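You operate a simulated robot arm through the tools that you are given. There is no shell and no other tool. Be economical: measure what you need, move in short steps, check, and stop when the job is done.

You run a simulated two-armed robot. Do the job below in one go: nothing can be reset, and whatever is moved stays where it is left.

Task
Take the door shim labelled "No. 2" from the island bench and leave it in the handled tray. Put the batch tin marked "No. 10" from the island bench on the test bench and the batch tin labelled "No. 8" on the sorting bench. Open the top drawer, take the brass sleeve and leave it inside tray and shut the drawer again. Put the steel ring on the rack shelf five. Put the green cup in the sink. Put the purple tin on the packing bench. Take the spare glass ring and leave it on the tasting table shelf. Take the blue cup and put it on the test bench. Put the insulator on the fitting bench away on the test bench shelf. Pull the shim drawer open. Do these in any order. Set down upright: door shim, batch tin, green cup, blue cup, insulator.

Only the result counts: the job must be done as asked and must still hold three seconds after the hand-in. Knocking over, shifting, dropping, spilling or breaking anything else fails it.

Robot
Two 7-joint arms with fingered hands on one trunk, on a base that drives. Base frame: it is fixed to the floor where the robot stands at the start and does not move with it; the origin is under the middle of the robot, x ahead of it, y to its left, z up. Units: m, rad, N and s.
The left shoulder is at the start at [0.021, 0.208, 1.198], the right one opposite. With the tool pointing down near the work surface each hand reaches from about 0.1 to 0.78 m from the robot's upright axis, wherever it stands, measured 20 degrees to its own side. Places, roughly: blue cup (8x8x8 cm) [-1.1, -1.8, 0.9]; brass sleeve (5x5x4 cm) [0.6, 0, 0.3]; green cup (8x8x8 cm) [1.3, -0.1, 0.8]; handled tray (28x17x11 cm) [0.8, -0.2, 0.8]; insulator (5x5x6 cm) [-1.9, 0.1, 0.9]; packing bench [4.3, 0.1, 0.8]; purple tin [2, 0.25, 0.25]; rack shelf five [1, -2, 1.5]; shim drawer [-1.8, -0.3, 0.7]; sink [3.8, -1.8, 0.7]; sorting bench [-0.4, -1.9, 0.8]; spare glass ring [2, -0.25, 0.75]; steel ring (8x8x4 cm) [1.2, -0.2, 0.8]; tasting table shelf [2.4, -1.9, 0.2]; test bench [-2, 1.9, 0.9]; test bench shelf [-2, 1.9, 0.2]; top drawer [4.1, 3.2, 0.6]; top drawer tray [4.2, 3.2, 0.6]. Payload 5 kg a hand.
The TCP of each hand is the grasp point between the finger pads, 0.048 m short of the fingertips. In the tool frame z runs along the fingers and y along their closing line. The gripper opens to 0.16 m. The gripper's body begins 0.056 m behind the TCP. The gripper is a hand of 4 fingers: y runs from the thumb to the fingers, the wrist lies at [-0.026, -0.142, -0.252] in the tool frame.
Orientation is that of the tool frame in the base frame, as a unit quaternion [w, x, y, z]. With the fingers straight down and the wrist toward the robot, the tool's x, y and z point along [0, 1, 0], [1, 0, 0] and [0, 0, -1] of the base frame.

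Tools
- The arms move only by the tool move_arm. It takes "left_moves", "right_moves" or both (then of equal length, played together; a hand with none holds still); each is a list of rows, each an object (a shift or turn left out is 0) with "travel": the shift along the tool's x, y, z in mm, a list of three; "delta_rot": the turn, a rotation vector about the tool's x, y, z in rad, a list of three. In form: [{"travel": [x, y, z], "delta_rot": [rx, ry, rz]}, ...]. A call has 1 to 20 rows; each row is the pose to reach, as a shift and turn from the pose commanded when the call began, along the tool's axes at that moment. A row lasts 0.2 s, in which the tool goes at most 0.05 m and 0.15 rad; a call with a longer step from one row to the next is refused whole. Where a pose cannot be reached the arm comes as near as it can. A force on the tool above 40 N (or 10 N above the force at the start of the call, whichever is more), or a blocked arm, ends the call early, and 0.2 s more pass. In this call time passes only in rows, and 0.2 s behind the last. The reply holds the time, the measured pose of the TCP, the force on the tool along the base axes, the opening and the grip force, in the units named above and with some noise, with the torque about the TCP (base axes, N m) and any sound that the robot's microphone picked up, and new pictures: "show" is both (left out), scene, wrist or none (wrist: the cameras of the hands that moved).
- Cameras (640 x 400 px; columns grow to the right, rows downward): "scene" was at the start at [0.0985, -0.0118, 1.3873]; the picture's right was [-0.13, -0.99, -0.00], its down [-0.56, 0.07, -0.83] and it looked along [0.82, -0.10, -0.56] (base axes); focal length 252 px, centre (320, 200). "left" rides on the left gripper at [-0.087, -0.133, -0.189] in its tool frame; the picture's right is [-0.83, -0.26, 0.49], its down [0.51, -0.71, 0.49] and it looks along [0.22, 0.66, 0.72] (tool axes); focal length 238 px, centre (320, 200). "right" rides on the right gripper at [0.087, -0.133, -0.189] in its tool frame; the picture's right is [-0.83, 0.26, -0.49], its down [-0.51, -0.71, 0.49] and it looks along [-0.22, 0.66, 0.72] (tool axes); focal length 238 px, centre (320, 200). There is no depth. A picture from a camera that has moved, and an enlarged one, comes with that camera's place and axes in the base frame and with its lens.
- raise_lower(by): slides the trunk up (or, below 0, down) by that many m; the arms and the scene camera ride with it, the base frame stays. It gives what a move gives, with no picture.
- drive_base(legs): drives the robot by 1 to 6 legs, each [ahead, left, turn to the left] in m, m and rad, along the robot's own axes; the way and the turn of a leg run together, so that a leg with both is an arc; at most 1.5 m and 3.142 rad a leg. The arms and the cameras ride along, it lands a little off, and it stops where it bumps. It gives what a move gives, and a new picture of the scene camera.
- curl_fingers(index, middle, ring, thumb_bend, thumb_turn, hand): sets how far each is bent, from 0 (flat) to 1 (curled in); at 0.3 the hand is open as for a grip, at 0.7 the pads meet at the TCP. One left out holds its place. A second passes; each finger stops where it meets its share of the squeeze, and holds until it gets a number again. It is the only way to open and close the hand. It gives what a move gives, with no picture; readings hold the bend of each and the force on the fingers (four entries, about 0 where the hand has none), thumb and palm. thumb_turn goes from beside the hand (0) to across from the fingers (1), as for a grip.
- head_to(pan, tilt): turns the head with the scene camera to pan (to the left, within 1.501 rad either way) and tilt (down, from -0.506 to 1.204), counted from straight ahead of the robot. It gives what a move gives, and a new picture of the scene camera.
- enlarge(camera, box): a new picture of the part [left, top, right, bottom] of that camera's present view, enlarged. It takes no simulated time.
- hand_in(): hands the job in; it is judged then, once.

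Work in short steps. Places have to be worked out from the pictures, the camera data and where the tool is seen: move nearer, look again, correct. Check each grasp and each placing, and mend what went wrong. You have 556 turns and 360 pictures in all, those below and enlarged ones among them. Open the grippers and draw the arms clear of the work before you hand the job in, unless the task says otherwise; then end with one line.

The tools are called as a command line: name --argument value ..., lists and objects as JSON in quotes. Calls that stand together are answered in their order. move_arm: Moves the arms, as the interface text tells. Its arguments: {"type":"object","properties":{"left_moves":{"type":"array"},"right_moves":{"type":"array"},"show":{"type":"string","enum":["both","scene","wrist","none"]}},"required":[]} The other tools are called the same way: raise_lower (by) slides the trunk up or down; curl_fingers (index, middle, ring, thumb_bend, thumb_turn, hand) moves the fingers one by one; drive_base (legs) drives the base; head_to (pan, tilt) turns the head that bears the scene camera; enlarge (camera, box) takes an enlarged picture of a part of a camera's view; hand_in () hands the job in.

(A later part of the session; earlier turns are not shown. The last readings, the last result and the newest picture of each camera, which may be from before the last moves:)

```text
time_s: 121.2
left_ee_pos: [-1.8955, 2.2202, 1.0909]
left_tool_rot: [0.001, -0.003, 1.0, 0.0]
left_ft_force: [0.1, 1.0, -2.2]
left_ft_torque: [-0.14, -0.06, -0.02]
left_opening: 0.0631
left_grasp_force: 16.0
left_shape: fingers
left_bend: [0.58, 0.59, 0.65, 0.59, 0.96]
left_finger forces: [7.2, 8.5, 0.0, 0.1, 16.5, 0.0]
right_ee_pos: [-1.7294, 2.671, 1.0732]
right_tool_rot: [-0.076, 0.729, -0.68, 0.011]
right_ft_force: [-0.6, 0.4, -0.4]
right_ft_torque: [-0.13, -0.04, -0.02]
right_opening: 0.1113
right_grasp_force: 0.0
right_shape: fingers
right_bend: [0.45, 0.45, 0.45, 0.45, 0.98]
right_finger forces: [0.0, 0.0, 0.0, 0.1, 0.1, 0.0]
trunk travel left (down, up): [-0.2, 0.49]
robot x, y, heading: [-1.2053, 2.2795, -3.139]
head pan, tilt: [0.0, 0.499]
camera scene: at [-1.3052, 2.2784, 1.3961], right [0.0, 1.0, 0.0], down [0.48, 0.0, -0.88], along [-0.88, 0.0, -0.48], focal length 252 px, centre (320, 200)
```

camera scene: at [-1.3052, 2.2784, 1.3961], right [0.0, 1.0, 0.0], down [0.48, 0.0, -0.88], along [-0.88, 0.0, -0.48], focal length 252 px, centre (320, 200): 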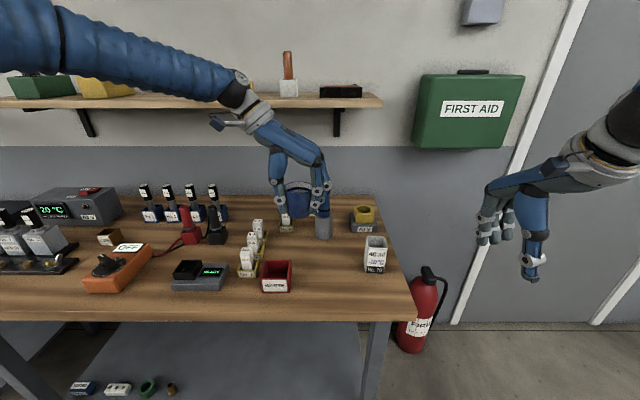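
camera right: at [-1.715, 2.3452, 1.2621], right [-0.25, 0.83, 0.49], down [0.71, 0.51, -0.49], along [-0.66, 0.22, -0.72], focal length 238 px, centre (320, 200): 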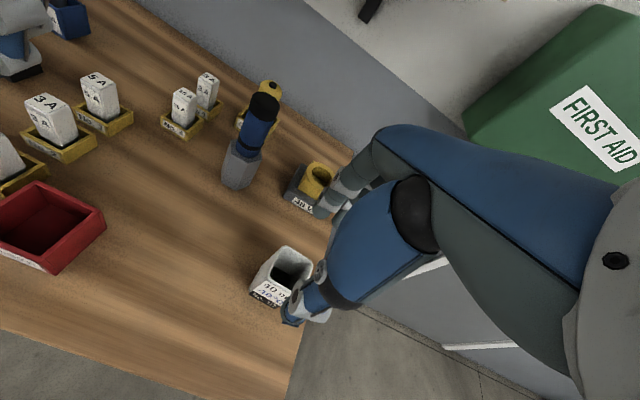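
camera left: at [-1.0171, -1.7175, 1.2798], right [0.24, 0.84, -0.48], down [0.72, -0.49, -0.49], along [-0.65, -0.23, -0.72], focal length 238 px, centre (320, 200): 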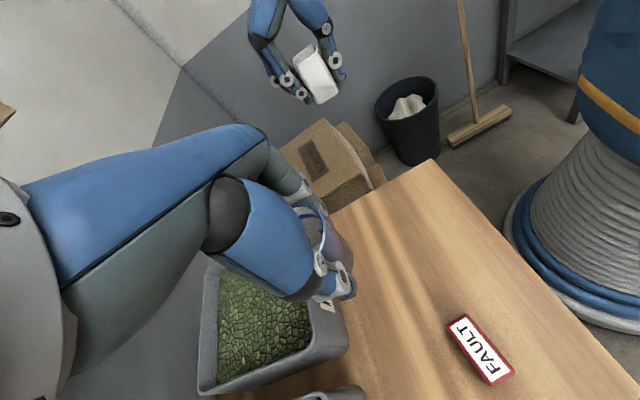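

I carry the cup to (−1.885, 2.285) and lower it.

move_arm --left_moves '[{"travel": [-6, 35, 0]}, {"travel": [-12, 65, 0]}, {"travel": [-12, 65, 45]}, {"travel": [-12, 65, 90]}, {"travel": [-12, 65, 125]}, {"travel": [-12, 65, 142]}]'

enlarge --camera "scene" --box '[220, 170, 420, 310]'

```text
time_s: 122.6
left_ee_pos: [-1.883, 2.283, 0.9481]
left_tool_rot: [0.0, -0.003, 1.0, 0.001]
left_ft_force: [-0.5, 0.1, -1.1]
left_ft_torque: [0.0, -0.04, 0.0]
left_opening: 0.0632
left_grasp_force: 15.8
left_shape: fingers
left_bend: [0.58, 0.59, 0.65, 0.59, 0.96]
left_finger forces: [7.1, 8.4, 0.1, 0.1, 16.4, 0.0]
right_ee_pos: [-1.7283, 2.6701, 1.0743]
right_tool_rot: [-0.076, 0.729, -0.68, 0.009]
right_ft_force: [-0.4, 0.4, -0.2]
right_ft_torque: [-0.03, -0.03, 0.01]
right_opening: 0.1114
right_grasp_force: 0.1
right_shape: fingers
right_bend: [0.45, 0.45, 0.45, 0.45, 0.98]
right_finger forces: [0.0, 0.1, 0.1, 0.1, 0.0, 0.0]
trunk travel left (down, up): [-0.2, 0.49]
robot x, y, heading: [-1.202, 2.2775, -3.136]
head pan, tilt: [0.0, 0.499]
camera scene: at [-1.3043, 2.2771, 1.3962], right [0.0, 1.0, 0.0], down [0.48, 0.0, -0.88], along [-0.88, 0.0, -0.48], focal length 252 px, centre (320, 200)
camera left: at [-1.7961, 2.1514, 1.1369], right [0.84, -0.25, -0.49], down [-0.5, -0.71, -0.49], along [-0.22, 0.65, -0.72], focal length 238 px, centre (320, 200)
```

scene: 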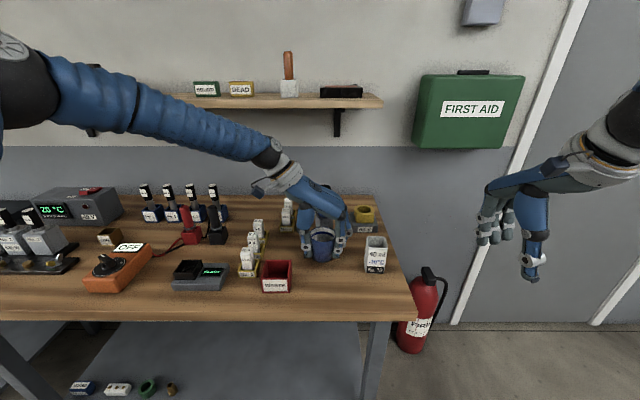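
left: 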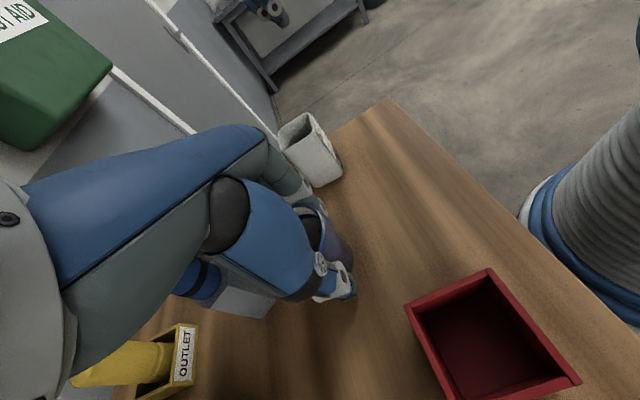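

```text
2.86 times, centred on (320, 240) of scene
camera zoom: at [-1.3043, 2.2771, 1.3962], right [0.0, 1.0, 0.0], down [0.48, 0.0, -0.88], along [-0.88, 0.0, -0.48], focal length 721 px, centre (320, 86)
```

zoom: 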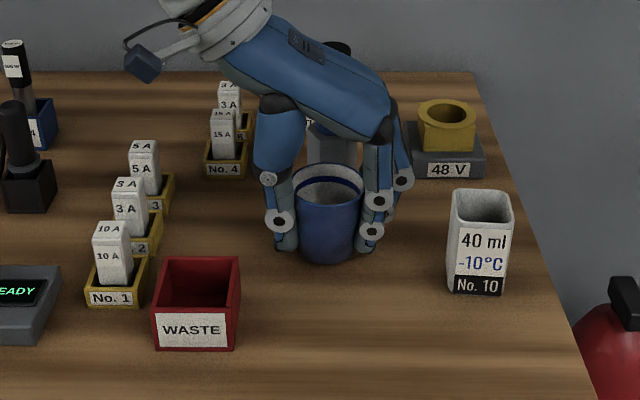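

Clear on all sides. I lower in small steps to contact.

move_arm --left_moves '[{"travel": [0, 0, 4]}, {"travel": [0, 0, 7]}, {"travel": [0, 0, 10]}, {"travel": [0, 0, 13]}]' --show "none"

```text
time_s: 123.6
left_ee_pos: [-1.8831, 2.2836, 0.9413]
left_tool_rot: [-0.001, -0.004, 1.0, 0.001]
left_ft_force: [1.5, -1.6, 24.5]
left_ft_torque: [0.3, 0.18, -0.05]
left_opening: 0.0629
left_grasp_force: 19.4
left_shape: fingers
left_bend: [0.58, 0.58, 0.65, 0.59, 0.96]
left_finger forces: [7.6, 10.3, 0.0, 0.0, 20.7, 0.0]
right_ee_pos: [-1.7281, 2.67, 1.0746]
right_tool_rot: [-0.076, 0.729, -0.68, 0.01]
right_ft_force: [-0.1, 0.1, 1.0]
right_ft_torque: [0.0, 0.01, 0.02]
right_opening: 0.1116
right_grasp_force: 0.2
right_shape: fingers
right_bend: [0.45, 0.45, 0.45, 0.45, 0.98]
right_finger forces: [0.0, 0.0, 0.0, 0.1, 0.1, 0.0]
trunk travel left (down, up): [-0.2, 0.49]
robot x, y, heading: [-1.2029, 2.276, -3.14]
head pan, tilt: [0.0, 0.499]
```

Contact. I relieve the load and release, then rise.

move_arm --left_moves '[{"travel": [0, 0, -6]}]' --show "none"

curl_fingers --hand "left" --index 0.48 --middle 0.48 --ring 0.48 --thumb_bend 0.48

move_arm --left_moves '[{"travel": [0, 0, -15]}, {"travel": [0, 0, -50]}, {"travel": [0, 0, -90]}, {"travel": [0, 0, -130]}, {"travel": [0, 0, -170]}]' --show "scene"

```text
time_s: 124.0
left_ee_pos: [-1.8821, 2.2832, 0.9411]
left_tool_rot: [0.0, -0.003, 1.0, -0.001]
left_ft_force: [-3.5, 1.7, 6.2]
left_ft_torque: [0.31, 0.28, 0.05]
left_opening: 0.0629
left_grasp_force: 17.2
left_shape: fingers
left_bend: [0.58, 0.58, 0.65, 0.59, 0.96]
left_finger forces: [7.3, 10.2, 0.1, 0.1, 16.8, 0.0]
right_ee_pos: [-1.728, 2.6702, 1.0737]
right_tool_rot: [-0.077, 0.729, -0.68, 0.01]
right_ft_force: [0.6, -0.1, 0.5]
right_ft_torque: [0.0, 0.01, 0.0]
right_opening: 0.1113
right_grasp_force: 0.0
right_shape: fingers
right_bend: [0.45, 0.45, 0.45, 0.45, 0.98]
right_finger forces: [0.1, 0.0, 0.0, 0.0, 0.1, 0.0]
trunk travel left (down, up): [-0.2, 0.49]
robot x, y, heading: [-1.2046, 2.2779, -3.137]
head pan, tilt: [0.0, 0.499]
```

```text
time_s: 125.0
left_ee_pos: [-1.8822, 2.2842, 0.942]
left_tool_rot: [0.0, -0.002, 1.0, 0.001]
left_ft_force: [1.1, -0.7, -1.1]
left_ft_torque: [0.05, -0.02, -0.02]
left_opening: 0.0988
left_grasp_force: 0.1
left_shape: fingers
left_bend: [0.48, 0.48, 0.48, 0.48, 0.97]
left_finger forces: [0.0, 0.1, 0.1, 0.1, 0.0, 0.1]
right_ee_pos: [-1.729, 2.6704, 1.0735]
right_tool_rot: [-0.075, 0.73, -0.68, 0.01]
right_ft_force: [0.0, -0.7, -0.1]
right_ft_torque: [0.0, 0.03, -0.01]
right_opening: 0.1115
right_grasp_force: 0.1
right_shape: fingers
right_bend: [0.45, 0.45, 0.45, 0.45, 0.98]
right_finger forces: [0.0, 0.0, 0.1, 0.0, 0.1, 0.1]
trunk travel left (down, up): [-0.2, 0.49]
robot x, y, heading: [-1.2042, 2.2781, -3.134]
head pan, tilt: [0.0, 0.499]
```

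```text
time_s: 126.2
left_ee_pos: [-1.8819, 2.2852, 1.1178]
left_tool_rot: [0.0, -0.002, 1.0, -0.001]
left_ft_force: [0.8, 1.0, -0.7]
left_ft_torque: [-0.03, 0.1, 0.01]
left_opening: 0.0986
left_grasp_force: 0.1
left_shape: fingers
left_bend: [0.48, 0.48, 0.48, 0.48, 0.97]
left_finger forces: [0.1, 0.1, 0.1, 0.0, 0.0, 0.0]
right_ee_pos: [-1.7283, 2.6707, 1.0736]
right_tool_rot: [-0.076, 0.729, -0.68, 0.009]
right_ft_force: [1.0, -0.7, -0.6]
right_ft_torque: [0.0, 0.08, -0.03]
right_opening: 0.1114
right_grasp_force: 0.1
right_shape: fingers
right_bend: [0.45, 0.45, 0.45, 0.45, 0.98]
right_finger forces: [0.1, 0.1, 0.1, 0.0, 0.0, 0.0]
trunk travel left (down, up): [-0.2, 0.49]
robot x, y, heading: [-1.2005, 2.2799, -3.136]
head pan, tilt: [0.0, 0.499]
camera scene: at [-1.3031, 2.2773, 1.3963], right [0.0, 1.0, 0.0], down [0.48, 0.0, -0.88], along [-0.88, 0.0, -0.48], focal length 252 px, centre (320, 200)
```

scene: 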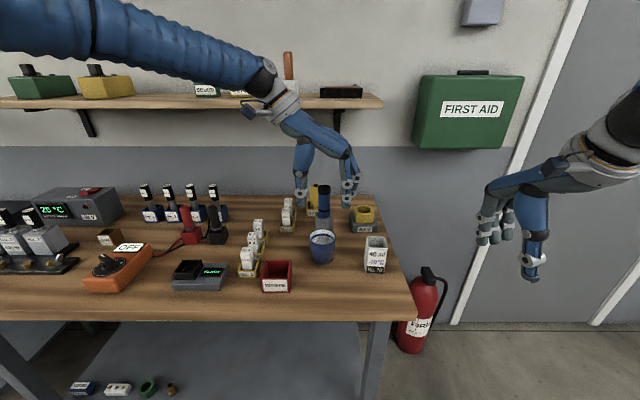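

Cup is standing on the test bench. I back away and bring both hands to tidy standard poses.

drive_base --legs '[[-0.35, 0, 0]]'

move_arm --left_moves '[{"travel": [0, -30, 0], "delta_rot": [0, 0, -0.143]}, {"travel": [0, -60, 0], "delta_rot": [0, 0, -0.286]}, {"travel": [0, -90, 0], "delta_rot": [0, 0, -0.428]}, {"travel": [0, -120, 0], "delta_rot": [0, 0, -0.571]}, {"travel": [0, -150, 0], "delta_rot": [0, 0, -0.714]}, {"travel": [0, -180, 0], "delta_rot": [0, 0, -0.857]}, {"travel": [0, -210, 0], "delta_rot": [0, 0, -1.0]}, {"travel": [0, -240, 0], "delta_rot": [0, 0, -1.142]}, {"travel": [0, -270, 0], "delta_rot": [0, 0, -1.285]}, {"travel": [0, -290, 0], "delta_rot": [0, 0, -1.428]}, {"travel": [0, -310, 0], "delta_rot": [0, 0, -1.571]}]' --right_moves '[{"travel": [15, 0, 0]}, {"travel": [30, 10, 0]}, {"travel": [45, 20, 0]}, {"travel": [60, 30, 0]}, {"travel": [75, 40, 0]}, {"travel": [90, 50, 0]}, {"travel": [90, 50, 0]}, {"travel": [90, 50, 0]}, {"travel": [90, 50, 0]}, {"travel": [90, 50, 0]}, {"travel": [90, 50, 0]}]' --show "scene"

```text
time_s: 128.4
left_ee_pos: [-1.5376, 2.2887, 1.1154]
left_tool_rot: [0.0, -0.001, 1.0, 0.0]
left_ft_force: [0.4, 0.9, 1.1]
left_ft_torque: [-0.07, 0.13, 0.0]
left_opening: 0.0987
left_grasp_force: 0.0
left_shape: fingers
left_bend: [0.48, 0.48, 0.48, 0.48, 0.97]
left_finger forces: [0.0, 0.0, 0.1, 0.1, 0.0, 0.1]
right_ee_pos: [-1.38, 2.6738, 1.0741]
right_tool_rot: [-0.076, 0.728, -0.682, 0.01]
right_ft_force: [-0.2, 0.2, 0.5]
right_ft_torque: [0.02, 0.06, -0.02]
right_opening: 0.1113
right_grasp_force: 0.1
right_shape: fingers
right_bend: [0.45, 0.45, 0.45, 0.45, 0.98]
right_finger forces: [0.0, 0.1, 0.0, 0.1, 0.1, 0.1]
trunk travel left (down, up): [-0.2, 0.49]
robot x, y, heading: [-0.8606, 2.28, 3.142]
head pan, tilt: [0.0, 0.499]
camera scene: at [-0.9578, 2.278, 1.3962], right [0.0, 1.0, 0.0], down [0.48, 0.0, -0.88], along [-0.88, 0.0, -0.48], focal length 252 px, centre (320, 200)
```

scene: 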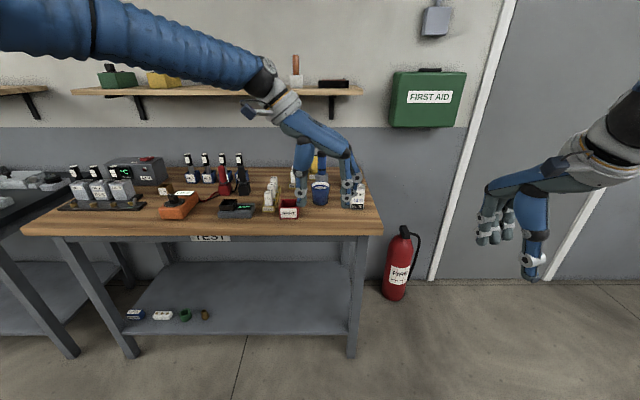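

```text
time_s: 130.8
left_ee_pos: [-1.5385, 1.9803, 1.1163]
left_tool_rot: [0.001, 0.708, -0.706, 0.001]
left_ft_force: [-0.7, -0.9, 0.2]
left_ft_torque: [-0.02, -0.02, 0.0]
left_opening: 0.0991
left_grasp_force: 0.1
left_shape: fingers
left_bend: [0.48, 0.48, 0.48, 0.48, 0.97]
left_finger forces: [0.1, 0.0, 0.0, 0.1, 0.0, 0.0]
right_ee_pos: [-1.4242, 2.5805, 1.0583]
right_tool_rot: [-0.076, 0.728, -0.682, 0.01]
right_ft_force: [-0.2, 0.0, -0.3]
right_ft_torque: [-0.03, 0.01, 0.05]
right_opening: 0.1116
right_grasp_force: 0.1
right_shape: fingers
right_bend: [0.45, 0.45, 0.45, 0.45, 0.98]
right_finger forces: [0.0, 0.1, 0.1, 0.0, 0.0, 0.0]
trunk travel left (down, up): [-0.2, 0.49]
robot x, y, heading: [-0.859, 2.276, 3.142]
head pan, tilt: [0.0, 0.499]
camera scene: at [-0.9588, 2.2783, 1.3962], right [0.0, 1.0, 0.0], down [0.48, 0.0, -0.88], along [-0.88, 0.0, -0.48], focal length 252 px, centre (320, 200)
```

scene: 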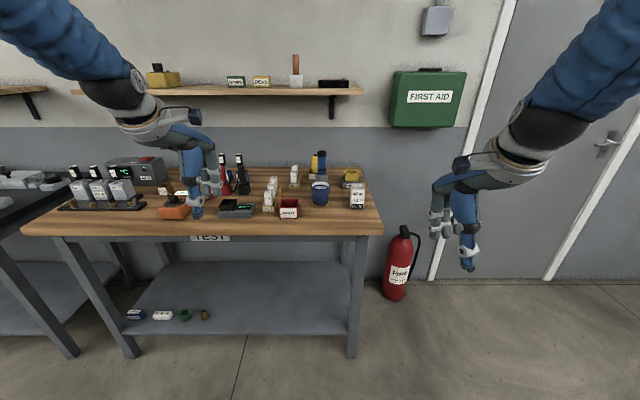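

I straighten the right hand's small tilt and strafe left to the fitting bench.

move_arm --right_moves '[{"delta_rot": [-0.061, 0.046, 0.033]}, {"delta_rot": [-0.122, 0.093, 0.065]}]' --show "none"

drive_base --legs '[[0, 1.1, 0], [0, 1.05, 0]]'

enlarge --camera "scene" --box '[160, 120, 480, 280]'

```text
time_s: 131.4
left_ee_pos: [-1.5389, 1.9807, 1.1172]
left_tool_rot: [0.0, 0.707, -0.707, 0.0]
left_ft_force: [0.0, 0.2, -0.5]
left_ft_torque: [-0.02, -0.02, -0.01]
left_opening: 0.0987
left_grasp_force: 0.1
left_shape: fingers
left_bend: [0.48, 0.48, 0.48, 0.48, 0.97]
left_finger forces: [0.1, 0.0, 0.0, 0.1, 0.1, 0.0]
right_ee_pos: [-1.4244, 2.5809, 1.0593]
right_tool_rot: [0.0, 0.708, -0.707, 0.0]
right_ft_force: [0.6, 0.5, 0.7]
right_ft_torque: [0.0, -0.01, 0.04]
right_opening: 0.1114
right_grasp_force: 0.1
right_shape: fingers
right_bend: [0.45, 0.45, 0.45, 0.45, 0.98]
right_finger forces: [0.0, 0.1, 0.0, 0.0, 0.1, 0.0]
trunk travel left (down, up): [-0.2, 0.49]
robot x, y, heading: [-0.8565, 2.279, 3.142]
head pan, tilt: [0.0, 0.499]
```

```text
time_s: 142.1
left_ee_pos: [-1.5369, -0.1755, 1.1166]
left_tool_rot: [0.001, -0.706, 0.708, 0.0]
left_ft_force: [-0.9, -0.2, 0.1]
left_ft_torque: [0.05, 0.0, -0.01]
left_opening: 0.0989
left_grasp_force: 0.0
left_shape: fingers
left_bend: [0.48, 0.48, 0.48, 0.48, 0.97]
left_finger forces: [0.1, 0.0, 0.0, 0.1, 0.0, 0.1]
right_ee_pos: [-1.4217, 0.4255, 1.0593]
right_tool_rot: [0.001, -0.706, 0.708, 0.001]
right_ft_force: [-0.4, 0.7, 0.2]
right_ft_torque: [0.05, -0.03, -0.01]
right_opening: 0.1115
right_grasp_force: 0.1
right_shape: fingers
right_bend: [0.45, 0.45, 0.45, 0.45, 0.98]
right_finger forces: [0.1, 0.0, 0.0, 0.0, 0.0, 0.1]
trunk travel left (down, up): [-0.2, 0.49]
robot x, y, heading: [-0.8549, 0.1218, 3.137]
head pan, tilt: [0.0, 0.499]
camera scene: at [-0.9564, 0.1208, 1.3962], right [0.0, 1.0, 0.0], down [0.48, 0.0, -0.88], along [-0.88, 0.0, -0.48], focal length 252 px, centre (320, 200)
```

scene: 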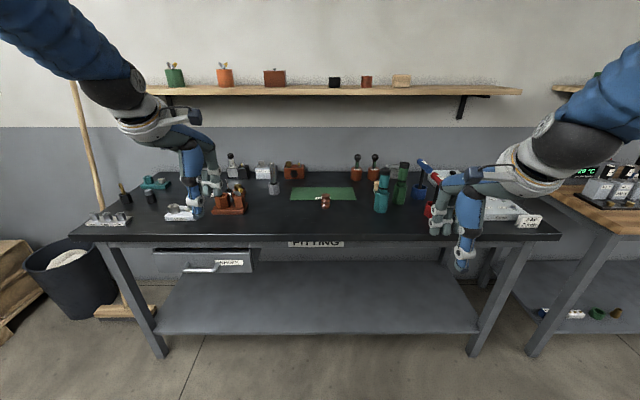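

```text
2.00 times, centred on (320, 200) of scene
camera zoom: at [-0.9564, 0.1208, 1.3962], right [0.0, 1.0, 0.0], down [0.48, 0.0, -0.88], along [-0.88, 0.0, -0.48], focal length 505 px, centre (320, 200)
```

zoom: 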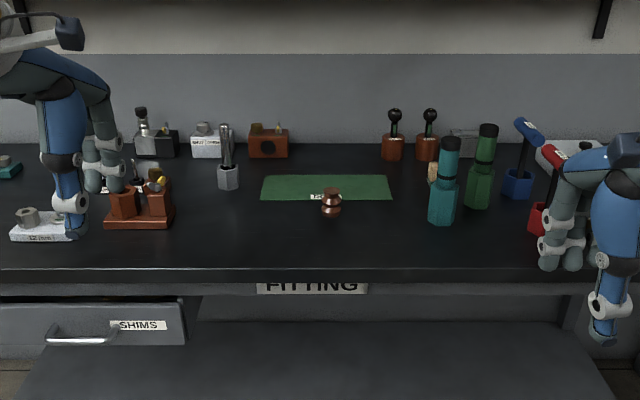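

The insulator is the ribbed piece near the mat, at about (−1.85, 0.144). I raise both hands for clearance, centre the right one, then drive in.

move_arm --right_moves '[{"travel": [35, 0, -30]}, {"travel": [70, 0, -60]}, {"travel": [110, 0, -80]}, {"travel": [150, 0, -100]}, {"travel": [190, 0, -100]}, {"travel": [235, 0, -100]}, {"travel": [278, 0, -100]}]' --left_moves '[{"travel": [15, 0, -15]}, {"travel": [30, 0, -30]}, {"travel": [45, 0, -45]}, {"travel": [60, 0, -60]}, {"travel": [75, 0, -75]}, {"travel": [90, 0, -90]}, {"travel": [100, 0, -100]}]' --show "none"

drive_base --legs '[[0.36, 0, 0]]'

enlarge --camera "right" --box '[160, 100, 480, 400]'

```text
time_s: 142.9
left_ee_pos: [-1.5341, -0.2197, 1.1543]
left_tool_rot: [-0.001, 0.707, -0.707, 0.0]
left_ft_force: [0.7, -2.3, -0.1]
left_ft_torque: [0.36, 0.09, -0.05]
left_opening: 0.0992
left_grasp_force: 0.1
left_shape: fingers
left_bend: [0.48, 0.48, 0.48, 0.48, 0.97]
left_finger forces: [0.1, 0.1, 0.0, 0.0, 0.1, 0.0]
right_ee_pos: [-1.443, 0.364, 1.094]
right_tool_rot: [0.013, 0.731, -0.683, -0.01]
right_ft_force: [0.3, -0.8, 0.1]
right_ft_torque: [0.1, -0.08, 0.0]
right_opening: 0.1111
right_grasp_force: 0.1
right_shape: fingers
right_bend: [0.45, 0.45, 0.45, 0.45, 0.97]
right_finger forces: [0.0, 0.0, 0.0, 0.0, 0.0, 0.0]
right hand out of reach, approached as far as the arm can: row 1, 2, 3
trunk travel left (down, up): [-0.2, 0.49]
robot x, y, heading: [-0.8547, 0.12, 3.141]
head pan, tilt: [0.0, 0.499]
stopped in row 3 (right hand): the force on the tool passed its limit (the readings are from after the stop); the commanded pose is now the measured one
```

```text
time_s: 145.2
left_ee_pos: [-1.896, -0.217, 1.1545]
left_tool_rot: [0.0, -0.707, 0.707, -0.002]
left_ft_force: [0.1, 1.3, -1.0]
left_ft_torque: [-0.01, -0.08, -0.02]
left_opening: 0.0991
left_grasp_force: 0.0
left_shape: fingers
left_bend: [0.48, 0.48, 0.48, 0.48, 0.97]
left_finger forces: [0.0, 0.1, 0.0, 0.0, 0.1, 0.0]
right_ee_pos: [-1.8033, 0.3669, 1.0941]
right_tool_rot: [0.015, 0.73, -0.683, -0.009]
right_ft_force: [-0.3, -0.2, -0.6]
right_ft_torque: [0.01, -0.07, 0.0]
right_opening: 0.1111
right_grasp_force: 0.0
right_shape: fingers
right_bend: [0.45, 0.45, 0.45, 0.45, 0.97]
right_finger forces: [0.1, 0.0, 0.0, 0.0, 0.1, 0.1]
trunk travel left (down, up): [-0.2, 0.49]
robot x, y, heading: [-1.2113, 0.1231, 3.142]
head pan, tilt: [0.0, 0.499]
camera scene: at [-1.3168, 0.1211, 1.3961], right [0.0, 1.0, 0.0], down [0.48, 0.0, -0.88], along [-0.88, 0.0, -0.48], focal length 252 px, centre (320, 200)
```

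scene: 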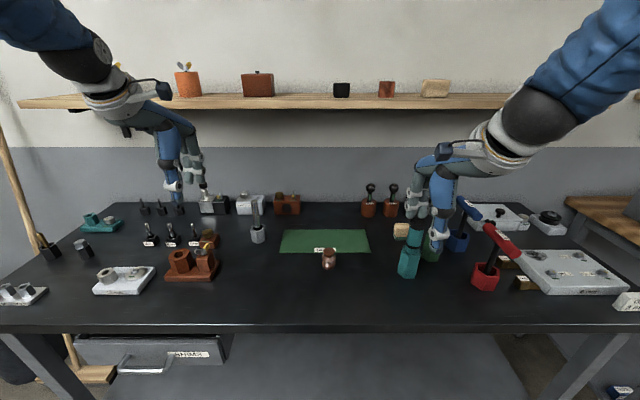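

```text
1.33 times, centred on (320, 250) of right
camera zoom: at [-1.6583, 0.2922, 1.2804], right [-0.3, 0.82, 0.49], down [0.66, 0.55, -0.52], along [-0.69, 0.17, -0.7], focal length 318 px, centre (320, 133)
```

zoom: 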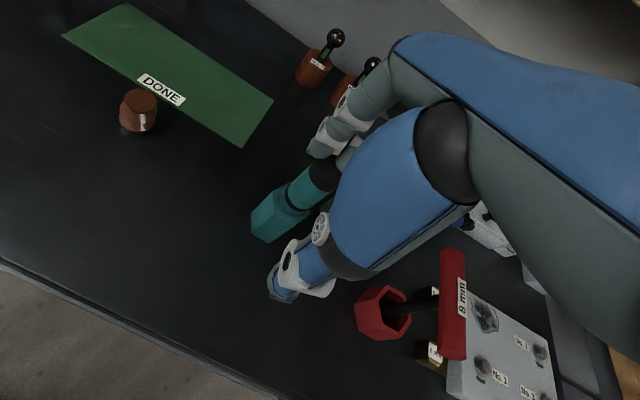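

The right hand ended close above a teal bottle, so I lift everything straight up with the trunk first.

raise_lower --by 0.12

move_arm --right_moves '[{"travel": [30, 0, 0]}, {"travel": [60, 0, 0]}, {"travel": [90, 0, 0]}]' --show "scene"

```text
time_s: 146.7
left_ee_pos: [-1.8949, -0.2168, 1.2742]
left_tool_rot: [-0.001, 0.708, -0.706, 0.002]
left_ft_force: [0.4, 0.7, -1.1]
left_ft_torque: [-0.05, 0.01, 0.0]
left_opening: 0.099
left_grasp_force: 0.0
left_shape: fingers
left_bend: [0.48, 0.48, 0.48, 0.48, 0.97]
left_finger forces: [0.0, 0.0, 0.0, 0.1, 0.1, 0.0]
right_ee_pos: [-1.8016, 0.3662, 1.2141]
right_tool_rot: [0.014, 0.73, -0.683, -0.011]
right_ft_force: [-0.2, 0.5, -0.2]
right_ft_torque: [-0.05, -0.04, -0.01]
right_opening: 0.1112
right_grasp_force: 0.0
right_shape: fingers
right_bend: [0.45, 0.45, 0.45, 0.45, 0.97]
right_finger forces: [0.0, 0.1, 0.1, 0.0, 0.1, 0.0]
trunk travel left (down, up): [-0.32, 0.37]
robot x, y, heading: [-1.2158, 0.1212, 3.145]
head pan, tilt: [0.0, 0.499]
```

```text
time_s: 147.5
left_ee_pos: [-1.894, -0.2177, 1.2755]
left_tool_rot: [-0.001, 0.708, -0.707, 0.001]
left_ft_force: [-0.4, 0.0, 0.7]
left_ft_torque: [0.04, 0.07, -0.01]
left_opening: 0.0991
left_grasp_force: 0.1
left_shape: fingers
left_bend: [0.48, 0.48, 0.48, 0.48, 0.97]
left_finger forces: [0.0, 0.0, 0.0, 0.0, 0.0, 0.1]
right_ee_pos: [-1.7962, 0.2734, 1.2155]
right_tool_rot: [0.025, 0.721, -0.693, 0.001]
right_ft_force: [0.3, 1.1, -0.4]
right_ft_torque: [-0.08, -0.02, -0.11]
right_opening: 0.1113
right_grasp_force: 0.0
right_shape: fingers
right_bend: [0.45, 0.45, 0.45, 0.45, 0.97]
right_finger forces: [0.0, 0.0, 0.1, 0.1, 0.0, 0.1]
trunk travel left (down, up): [-0.32, 0.37]
robot x, y, heading: [-1.2124, 0.1206, 3.139]
head pan, tilt: [0.0, 0.499]
camera scene: at [-1.3156, 0.1201, 1.5162], right [0.0, 1.0, 0.0], down [0.48, 0.0, -0.88], along [-0.88, 0.0, -0.48], focal length 252 px, centre (320, 200)
```

scene: 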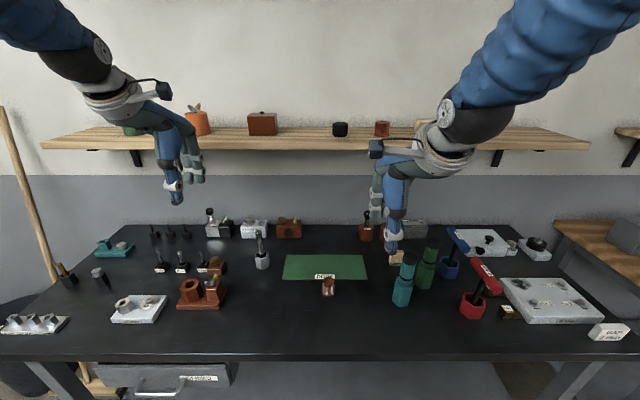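

The bottle is untouched. I move the right hand above the insulator, straighten it, and look through the wrist camera.

move_arm --right_moves '[{"travel": [40, 25, 0], "delta_rot": [0.017, -0.018, 0.02]}, {"travel": [80, 50, 10], "delta_rot": [0.034, -0.037, 0.04]}, {"travel": [127, 70, 10], "delta_rot": [0.034, -0.037, 0.04]}, {"travel": [127, 70, 55], "delta_rot": [0.034, -0.037, 0.04]}, {"travel": [127, 70, 100], "delta_rot": [0.034, -0.037, 0.04]}, {"travel": [127, 70, 140], "delta_rot": [0.034, -0.037, 0.04]}]' --show "wrist"

enlarge --camera "scene" --box '[260, 220, 400, 320]'

```text
refused: row 3 steps farther than a row can; nothing moved
```

```text
4.00 times, centred on (330, 270) of scene
camera zoom: at [-1.3156, 0.1201, 1.5162], right [0.0, 1.0, 0.0], down [0.48, 0.0, -0.88], along [-0.88, 0.0, -0.48], focal length 1010 px, centre (280, -80)
```

zoom: 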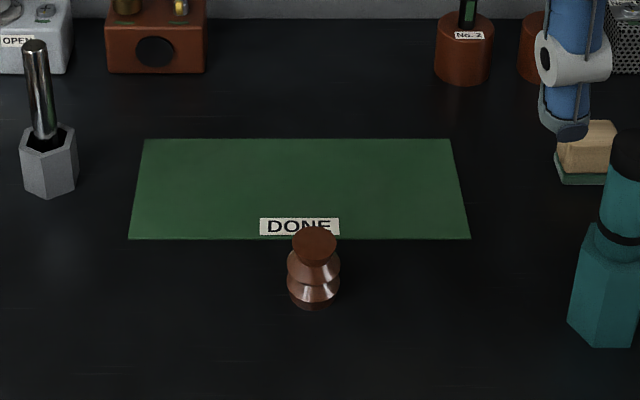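

Row step too long; I resend with shorter steps.

move_arm --right_moves '[{"travel": [35, 25, 0], "delta_rot": [0.017, -0.018, 0.02]}, {"travel": [70, 50, 10], "delta_rot": [0.034, -0.037, 0.04]}, {"travel": [105, 75, 10], "delta_rot": [0.034, -0.037, 0.04]}, {"travel": [127, 90, 40], "delta_rot": [0.034, -0.037, 0.04]}, {"travel": [127, 90, 85], "delta_rot": [0.034, -0.037, 0.04]}, {"travel": [127, 90, 130], "delta_rot": [0.034, -0.037, 0.04]}]' --show "wrist"

```text
time_s: 148.9
left_ee_pos: [-1.8961, -0.2184, 1.274]
left_tool_rot: [0.001, -0.707, 0.707, -0.002]
left_ft_force: [-0.3, -0.5, -1.1]
left_ft_torque: [0.07, -0.08, -0.05]
left_opening: 0.099
left_grasp_force: 0.1
left_shape: fingers
left_bend: [0.48, 0.48, 0.48, 0.48, 0.97]
left_finger forces: [0.1, 0.0, 0.1, 0.0, 0.0, 0.1]
right_ee_pos: [-1.8826, 0.1426, 1.0874]
right_tool_rot: [0.002, -0.702, 0.712, -0.001]
right_ft_force: [-3.7, -0.5, 3.2]
right_ft_torque: [0.28, -0.25, 0.37]
right_opening: 0.1112
right_grasp_force: 0.1
right_shape: fingers
right_bend: [0.45, 0.45, 0.45, 0.45, 0.97]
right_finger forces: [0.0, 0.0, 0.1, 0.1, 0.0, 0.0]
trunk travel left (down, up): [-0.32, 0.37]
robot x, y, heading: [-1.217, 0.12, 3.146]
head pan, tilt: [0.0, 0.499]
camera right: at [-1.7526, 0.0545, 1.2783], right [-0.25, 0.84, 0.49], down [0.72, 0.5, -0.49], along [-0.65, 0.23, -0.73], focal length 238 px, centre (320, 200)
```

right: 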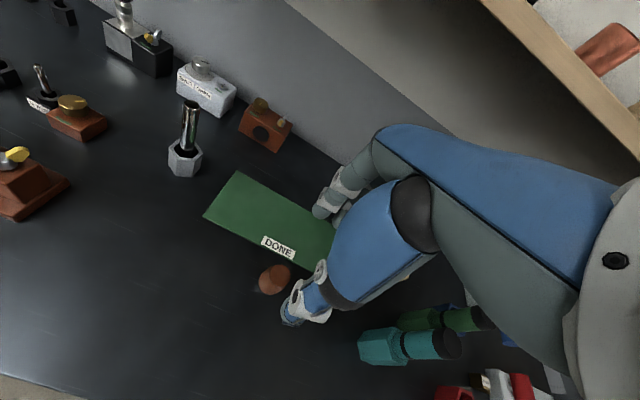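

Insulator centre ≈ (−1.891, 0.146). I correct and descend to z ≈ 0.95.

move_arm --right_moves '[{"travel": [-3, 8, 40]}, {"travel": [-3, 8, 80]}, {"travel": [-3, 8, 115]}, {"travel": [-3, 8, 138]}]' --show "wrist"

enlarge --camera "scene" --box '[260, 220, 400, 320]'

```text
time_s: 149.9
left_ee_pos: [-1.895, -0.2161, 1.2762]
left_tool_rot: [0.0, 0.708, -0.706, 0.002]
left_ft_force: [-1.0, 0.6, -0.1]
left_ft_torque: [-0.05, -0.03, -0.01]
left_opening: 0.0995
left_grasp_force: 0.2
left_shape: fingers
left_bend: [0.48, 0.48, 0.48, 0.48, 0.97]
left_finger forces: [0.0, 0.0, 0.0, 0.0, 0.1, 0.0]
right_ee_pos: [-1.8923, 0.152, 0.9515]
right_tool_rot: [-0.01, 0.716, -0.698, -0.012]
right_ft_force: [-0.8, 0.3, 1.7]
right_ft_torque: [-0.03, -0.11, 0.01]
right_opening: 0.1112
right_grasp_force: 0.1
right_shape: fingers
right_bend: [0.45, 0.45, 0.45, 0.45, 0.97]
right_finger forces: [0.0, 0.0, 0.0, 0.0, 0.0, 0.0]
trunk travel left (down, up): [-0.32, 0.37]
robot x, y, heading: [-1.212, 0.1195, 3.145]
head pan, tilt: [0.0, 0.499]
camera right: at [-1.7567, 0.0637, 1.1386], right [-0.28, 0.81, 0.51], down [0.69, 0.54, -0.48], along [-0.66, 0.22, -0.71], focal length 238 px, centre (320, 200)
```

right: 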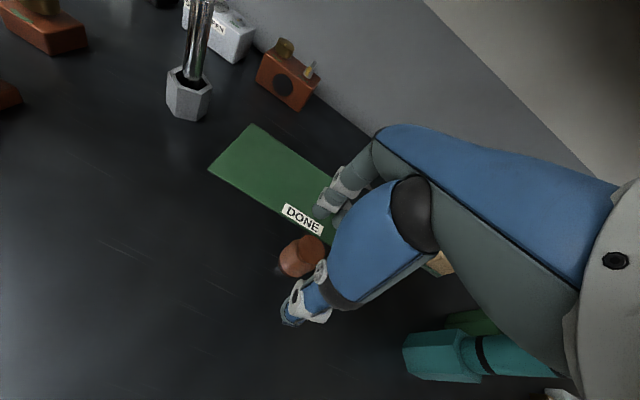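

```text
4.00 times, centred on (330, 270) of scene
camera zoom: at [-1.3172, 0.1216, 1.516], right [0.0, 1.0, 0.0], down [0.48, 0.0, -0.88], along [-0.88, 0.0, -0.48], focal length 1010 px, centre (280, -80)
```

zoom: 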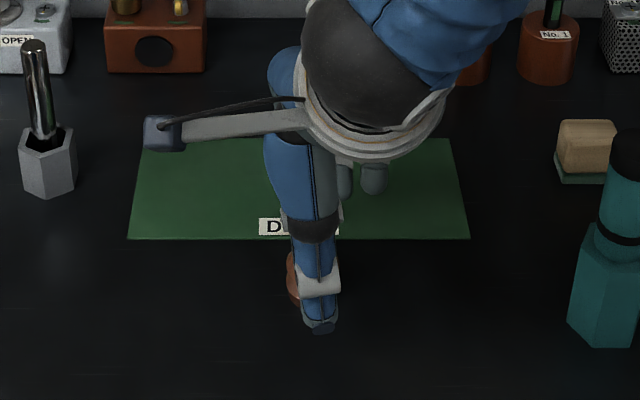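

The insulator is between thumb and fingers. I lower the last 20 mm with contact watch.

move_arm --right_moves '[{"travel": [3, 0, 8]}, {"travel": [4, 0, 14]}, {"travel": [4, 0, 20]}]' --show "none"

```text
time_s: 150.7
left_ee_pos: [-1.895, -0.2178, 1.2758]
left_tool_rot: [0.0, 0.707, -0.707, 0.002]
left_ft_force: [-0.9, -0.5, 0.0]
left_ft_torque: [-0.01, -0.04, -0.02]
left_opening: 0.0992
left_grasp_force: 0.1
left_shape: fingers
left_bend: [0.48, 0.48, 0.48, 0.48, 0.97]
left_finger forces: [0.0, 0.0, 0.1, 0.0, 0.1, 0.0]
right_ee_pos: [-1.8898, 0.1483, 0.9315]
right_tool_rot: [-0.011, 0.716, -0.698, -0.012]
right_ft_force: [-0.2, -0.9, 0.3]
right_ft_torque: [0.02, -0.01, 0.01]
right_opening: 0.1116
right_grasp_force: 0.1
right_shape: fingers
right_bend: [0.45, 0.45, 0.45, 0.45, 0.97]
right_finger forces: [0.0, 0.1, 0.0, 0.1, 0.0, 0.1]
trunk travel left (down, up): [-0.32, 0.37]
robot x, y, heading: [-1.2155, 0.1204, 3.145]
head pan, tilt: [0.0, 0.499]
```

Still free; 10 mm more, then close.

move_arm --right_moves '[{"travel": [0, 0, 5]}, {"travel": [0, 0, 10]}]' --show "none"

curl_fingers --hand "right" --index 0.75 --middle 0.75 --ring 0.75 --thumb_bend 0.75

enlarge --camera "right" --box '[220, 150, 420, 340]'

```text
time_s: 151.3
left_ee_pos: [-1.894, -0.2159, 1.2759]
left_tool_rot: [0.0, 0.708, -0.706, 0.001]
left_ft_force: [-0.1, 0.4, -0.2]
left_ft_torque: [0.02, -0.02, 0.01]
left_opening: 0.0992
left_grasp_force: 0.1
left_shape: fingers
left_bend: [0.48, 0.48, 0.48, 0.48, 0.97]
left_finger forces: [0.0, 0.1, 0.0, 0.0, 0.1, 0.1]
right_ee_pos: [-1.8908, 0.1496, 0.9217]
right_tool_rot: [-0.01, 0.716, -0.697, -0.012]
right_ft_force: [0.2, 0.0, 1.0]
right_ft_torque: [-0.02, 0.0, 0.01]
right_opening: 0.1112
right_grasp_force: 0.0
right_shape: fingers
right_bend: [0.45, 0.45, 0.45, 0.45, 0.97]
right_finger forces: [0.1, 0.0, 0.0, 0.0, 0.1, 0.0]
trunk travel left (down, up): [-0.32, 0.37]
robot x, y, heading: [-1.2124, 0.1203, 3.136]
head pan, tilt: [0.0, 0.499]
```

```text
time_s: 152.3
left_ee_pos: [-1.8951, -0.2179, 1.2749]
left_tool_rot: [0.001, 0.708, -0.706, 0.001]
left_ft_force: [-0.7, 0.0, -0.1]
left_ft_torque: [-0.01, 0.03, 0.04]
left_opening: 0.0991
left_grasp_force: 0.0
left_shape: fingers
left_bend: [0.48, 0.48, 0.48, 0.48, 0.97]
left_finger forces: [0.0, 0.1, 0.1, 0.1, 0.0, 0.0]
right_ee_pos: [-1.8894, 0.1484, 0.9204]
right_tool_rot: [-0.01, 0.716, -0.698, -0.012]
right_ft_force: [-0.6, 1.5, 0.1]
right_ft_torque: [0.03, -0.01, -0.01]
right_opening: 0.0425
right_grasp_force: 22.5
right_shape: fingers
right_bend: [0.61, 0.65, 0.75, 0.66, 0.96]
right_finger forces: [11.9, 9.7, 0.0, 0.0, 23.5, 0.0]
trunk travel left (down, up): [-0.32, 0.37]
robot x, y, heading: [-1.2172, 0.1244, 3.138]
head pan, tilt: [0.0, 0.499]
```

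```text
2.11 times, centred on (320, 245) of right
camera zoom: at [-1.755, 0.06, 1.1083], right [-0.28, 0.81, 0.51], down [0.69, 0.54, -0.48], along [-0.66, 0.22, -0.71], focal length 502 px, centre (320, 105)
```

zoom: 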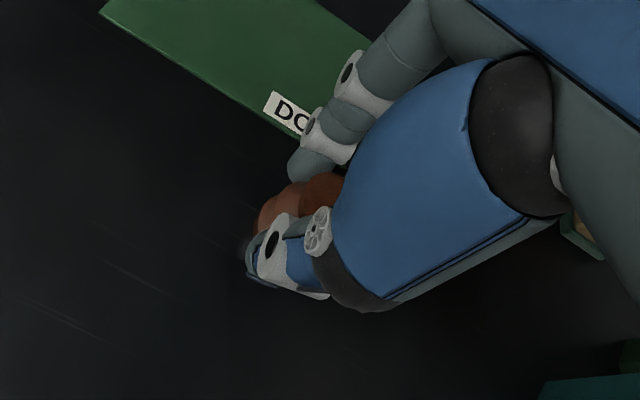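

Grip is firm (index, middle, thumb). I lift the insulator clear and back the base off to view the shim drawer.

move_arm --right_moves '[{"travel": [0, 0, -35]}, {"travel": [0, 0, -80]}, {"travel": [0, 0, -125]}, {"travel": [0, 0, -170]}, {"travel": [0, 0, -200]}]' --show "wrist"

drive_base --legs '[[-0.32, 0.15, 0]]'

enlarge --camera "scene" --box '[160, 230, 400, 360]'

```text
time_s: 153.5
left_ee_pos: [-1.8936, -0.2182, 1.2756]
left_tool_rot: [0.0, 0.708, -0.706, 0.001]
left_ft_force: [1.4, -0.4, -0.1]
left_ft_torque: [-0.03, 0.05, -0.02]
left_opening: 0.0991
left_grasp_force: 0.1
left_shape: fingers
left_bend: [0.48, 0.48, 0.48, 0.48, 0.97]
left_finger forces: [0.0, 0.0, 0.1, 0.0, 0.1, 0.0]
right_ee_pos: [-1.8895, 0.1409, 1.12]
right_tool_rot: [-0.012, 0.716, -0.698, -0.012]
right_ft_force: [0.7, -0.5, -2.4]
right_ft_torque: [0.0, 0.1, -0.03]
right_opening: 0.0425
right_grasp_force: 22.5
right_shape: fingers
right_bend: [0.61, 0.65, 0.75, 0.66, 0.96]
right_finger forces: [11.8, 9.9, 0.0, 0.0, 23.2, 0.0]
trunk travel left (down, up): [-0.32, 0.37]
robot x, y, heading: [-1.2163, 0.12, 3.141]
head pan, tilt: [0.0, 0.499]
camera right: at [-1.7543, 0.0525, 1.3068], right [-0.28, 0.81, 0.51], down [0.69, 0.54, -0.47], along [-0.66, 0.22, -0.71], focal length 238 px, centre (320, 200)
```

right: 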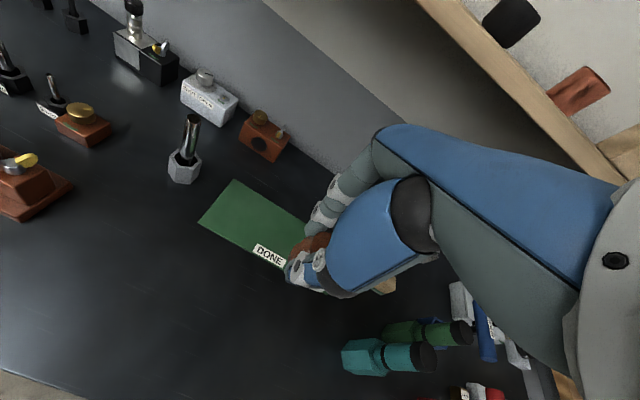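

```text
time_s: 155.8
left_ee_pos: [-1.5777, -0.3706, 1.2763]
left_tool_rot: [-0.001, 0.707, -0.707, 0.001]
left_ft_force: [0.5, 0.9, 0.1]
left_ft_torque: [0.0, 0.04, 0.0]
left_opening: 0.0989
left_grasp_force: 0.0
left_shape: fingers
left_bend: [0.48, 0.48, 0.48, 0.48, 0.97]
left_finger forces: [0.0, 0.1, 0.0, 0.0, 0.1, 0.1]
right_ee_pos: [-1.5737, -0.0123, 1.1202]
right_tool_rot: [-0.011, 0.716, -0.698, -0.012]
right_ft_force: [0.7, 0.1, -1.0]
right_ft_torque: [0.05, 0.04, -0.03]
right_opening: 0.0426
right_grasp_force: 22.2
right_shape: fingers
right_bend: [0.61, 0.65, 0.75, 0.66, 0.96]
right_finger forces: [11.8, 10.1, 0.1, 0.0, 23.2, 0.0]
trunk travel left (down, up): [-0.32, 0.37]
robot x, y, heading: [-0.8933, -0.0325, 3.144]
head pan, tilt: [0.0, 0.499]
camera scene: at [-0.9988, -0.0329, 1.5162], right [0.0, 1.0, 0.0], down [0.48, 0.0, -0.88], along [-0.88, 0.0, -0.48], focal length 252 px, centre (320, 200)
```

scene: 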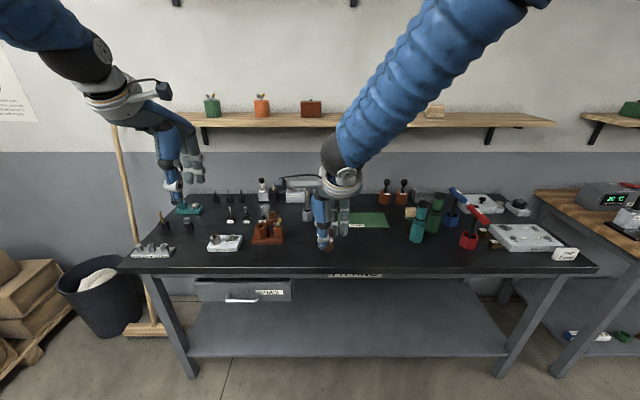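

```text
2.67 times, centred on (280, 295) of scene
camera zoom: at [-0.9988, -0.0329, 1.5162], right [0.0, 1.0, 0.0], down [0.48, 0.0, -0.88], along [-0.88, 0.0, -0.48], focal length 673 px, centre (427, -53)
```

zoom: 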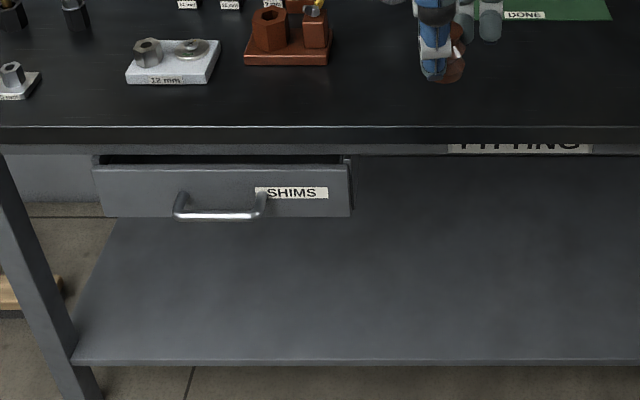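

Handle bar is at about (−1.685, −0.343, 0.685), in front of a recessed drawer front. I raise the right hand, lower the trunk, and turn the left hand to point almost horizontally forward.

move_arm --right_moves '[{"travel": [0, 0, -35]}, {"travel": [0, 0, -70]}, {"travel": [0, 0, -100]}]' --show "none"

raise_lower --by -0.12

curl_fingers --hand "left" --index 0.52 --middle 0.52 --ring 0.52 --thumb_bend 0.48

move_arm --left_moves '[{"travel": [0, -14, 42], "delta_rot": [-0.131, 0, 0]}, {"travel": [0, -28, 84], "delta_rot": [-0.262, 0, 0]}, {"travel": [0, -42, 126], "delta_rot": [-0.393, 0, 0]}, {"travel": [0, -56, 168], "delta_rot": [-0.524, 0, 0]}, {"travel": [0, -70, 210], "delta_rot": [-0.655, 0, 0]}, {"travel": [0, -84, 252], "delta_rot": [-0.786, 0, 0]}, {"travel": [0, -98, 294], "delta_rot": [-0.917, 0, 0]}, {"travel": [0, -112, 336], "delta_rot": [-1.048, 0, 0]}, {"travel": [0, -126, 378], "delta_rot": [-1.179, 0, 0]}, {"travel": [0, -140, 420], "delta_rot": [-1.309, 0, 0]}]'

```text
time_s: 156.6
left_ee_pos: [-1.5791, -0.3708, 1.2771]
left_tool_rot: [0.0, 0.707, -0.707, 0.001]
left_ft_force: [0.3, -0.4, -0.8]
left_ft_torque: [-0.02, 0.01, -0.02]
left_opening: 0.0988
left_grasp_force: 0.0
left_shape: fingers
left_bend: [0.48, 0.48, 0.48, 0.48, 0.97]
left_finger forces: [0.1, 0.0, 0.1, 0.0, 0.1, 0.1]
right_ee_pos: [-1.5743, -0.0142, 1.22]
right_tool_rot: [-0.01, 0.716, -0.698, -0.012]
right_ft_force: [1.4, -0.3, -1.6]
right_ft_torque: [0.01, 0.11, -0.02]
right_opening: 0.0426
right_grasp_force: 22.9
right_shape: fingers
right_bend: [0.61, 0.65, 0.75, 0.66, 0.96]
right_finger forces: [11.8, 10.1, 0.0, 0.0, 23.1, 0.0]
trunk travel left (down, up): [-0.32, 0.37]
robot x, y, heading: [-0.897, -0.0303, 3.139]
head pan, tilt: [0.0, 0.499]
```

```text
time_s: 158.1
left_ee_pos: [-1.5773, -0.37, 1.1557]
left_tool_rot: [0.0, -0.707, 0.708, -0.001]
left_ft_force: [-0.7, -0.4, 0.6]
left_ft_torque: [-0.01, 0.02, -0.02]
left_opening: 0.099
left_grasp_force: 0.0
left_shape: fingers
left_bend: [0.48, 0.48, 0.48, 0.48, 0.97]
left_finger forces: [0.0, 0.1, 0.0, 0.0, 0.1, 0.1]
right_ee_pos: [-1.575, -0.0146, 1.1008]
right_tool_rot: [-0.011, 0.715, -0.699, -0.012]
right_ft_force: [-0.1, 1.0, -0.6]
right_ft_torque: [0.0, 0.02, 0.01]
right_opening: 0.0424
right_grasp_force: 22.1
right_shape: fingers
right_bend: [0.61, 0.65, 0.75, 0.66, 0.96]
right_finger forces: [11.8, 10.1, 0.1, 0.0, 23.1, 0.2]
trunk travel left (down, up): [-0.2, 0.49]
robot x, y, heading: [-0.8976, -0.0321, 3.137]
head pan, tilt: [0.0, 0.499]
```

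```text
time_s: 159.1
left_ee_pos: [-1.577, -0.3703, 1.1556]
left_tool_rot: [0.001, 0.708, -0.707, 0.001]
left_ft_force: [-0.2, 0.3, -0.1]
left_ft_torque: [0.01, 0.0, -0.02]
left_opening: 0.0913
left_grasp_force: 0.2
left_shape: fingers
left_bend: [0.52, 0.52, 0.52, 0.48, 0.97]
left_finger forces: [0.0, 0.1, 0.0, 0.1, 0.0, 0.0]
right_ee_pos: [-1.5753, -0.0133, 1.0993]
right_tool_rot: [-0.01, 0.716, -0.698, -0.012]
right_ft_force: [-0.2, 1.0, -0.3]
right_ft_torque: [0.04, -0.02, 0.01]
right_opening: 0.0426
right_grasp_force: 22.5
right_shape: fingers
right_bend: [0.61, 0.65, 0.75, 0.66, 0.96]
right_finger forces: [11.8, 10.1, 0.0, 0.0, 23.1, 0.0]
trunk travel left (down, up): [-0.2, 0.49]
robot x, y, heading: [-0.8994, -0.0326, 3.143]
head pan, tilt: [0.0, 0.499]
```

```text
time_s: 161.5
left_ee_pos: [-1.5055, -0.3713, 0.8303]
left_tool_rot: [-0.478, -0.522, 0.522, 0.476]
left_ft_force: [0.9, 1.2, 0.4]
left_ft_torque: [-0.02, -0.04, 0.05]
left_opening: 0.0915
left_grasp_force: 0.0
left_shape: fingers
left_bend: [0.52, 0.52, 0.52, 0.48, 0.97]
left_finger forces: [0.1, 0.0, 0.1, 0.0, 0.0, 0.0]
right_ee_pos: [-1.5737, -0.0163, 1.1013]
right_tool_rot: [-0.01, 0.716, -0.698, -0.013]
right_ft_force: [0.7, -2.4, 0.3]
right_ft_torque: [0.15, 0.06, -0.05]
right_opening: 0.0424
right_grasp_force: 22.4
right_shape: fingers
right_bend: [0.61, 0.65, 0.75, 0.66, 0.96]
right_finger forces: [11.8, 10.1, 0.0, 0.0, 23.1, 0.0]
trunk travel left (down, up): [-0.2, 0.49]
robot x, y, heading: [-0.902, -0.0318, -3.144]
head pan, tilt: [0.0, 0.499]
stopped in row 10 (left hand): the arm was blocked; the commanded pose is now the measured one
camera scene: at [-0.9976, -0.0341, 1.3965], right [0.0, 1.0, 0.0], down [0.48, 0.0, -0.88], along [-0.88, 0.0, -0.48], focal length 252 px, centre (320, 200)
camera left: at [-1.3065, -0.2844, 0.7138], right [-0.47, 0.83, -0.3], down [-0.42, -0.51, -0.75], along [-0.78, -0.22, 0.59], focal length 238 px, centre (320, 200)
```

scene: 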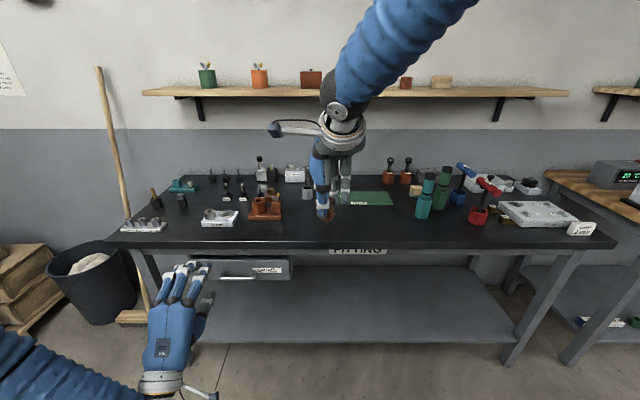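
left: 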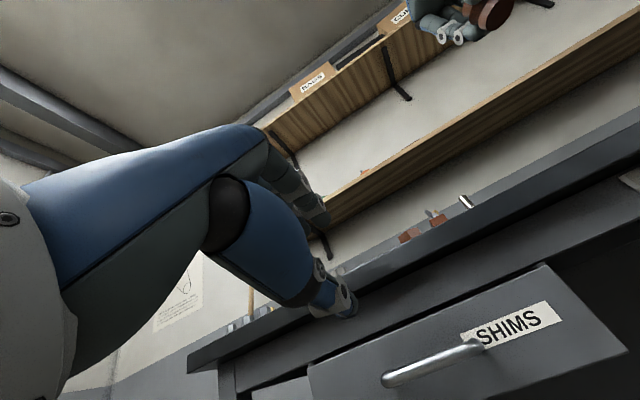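

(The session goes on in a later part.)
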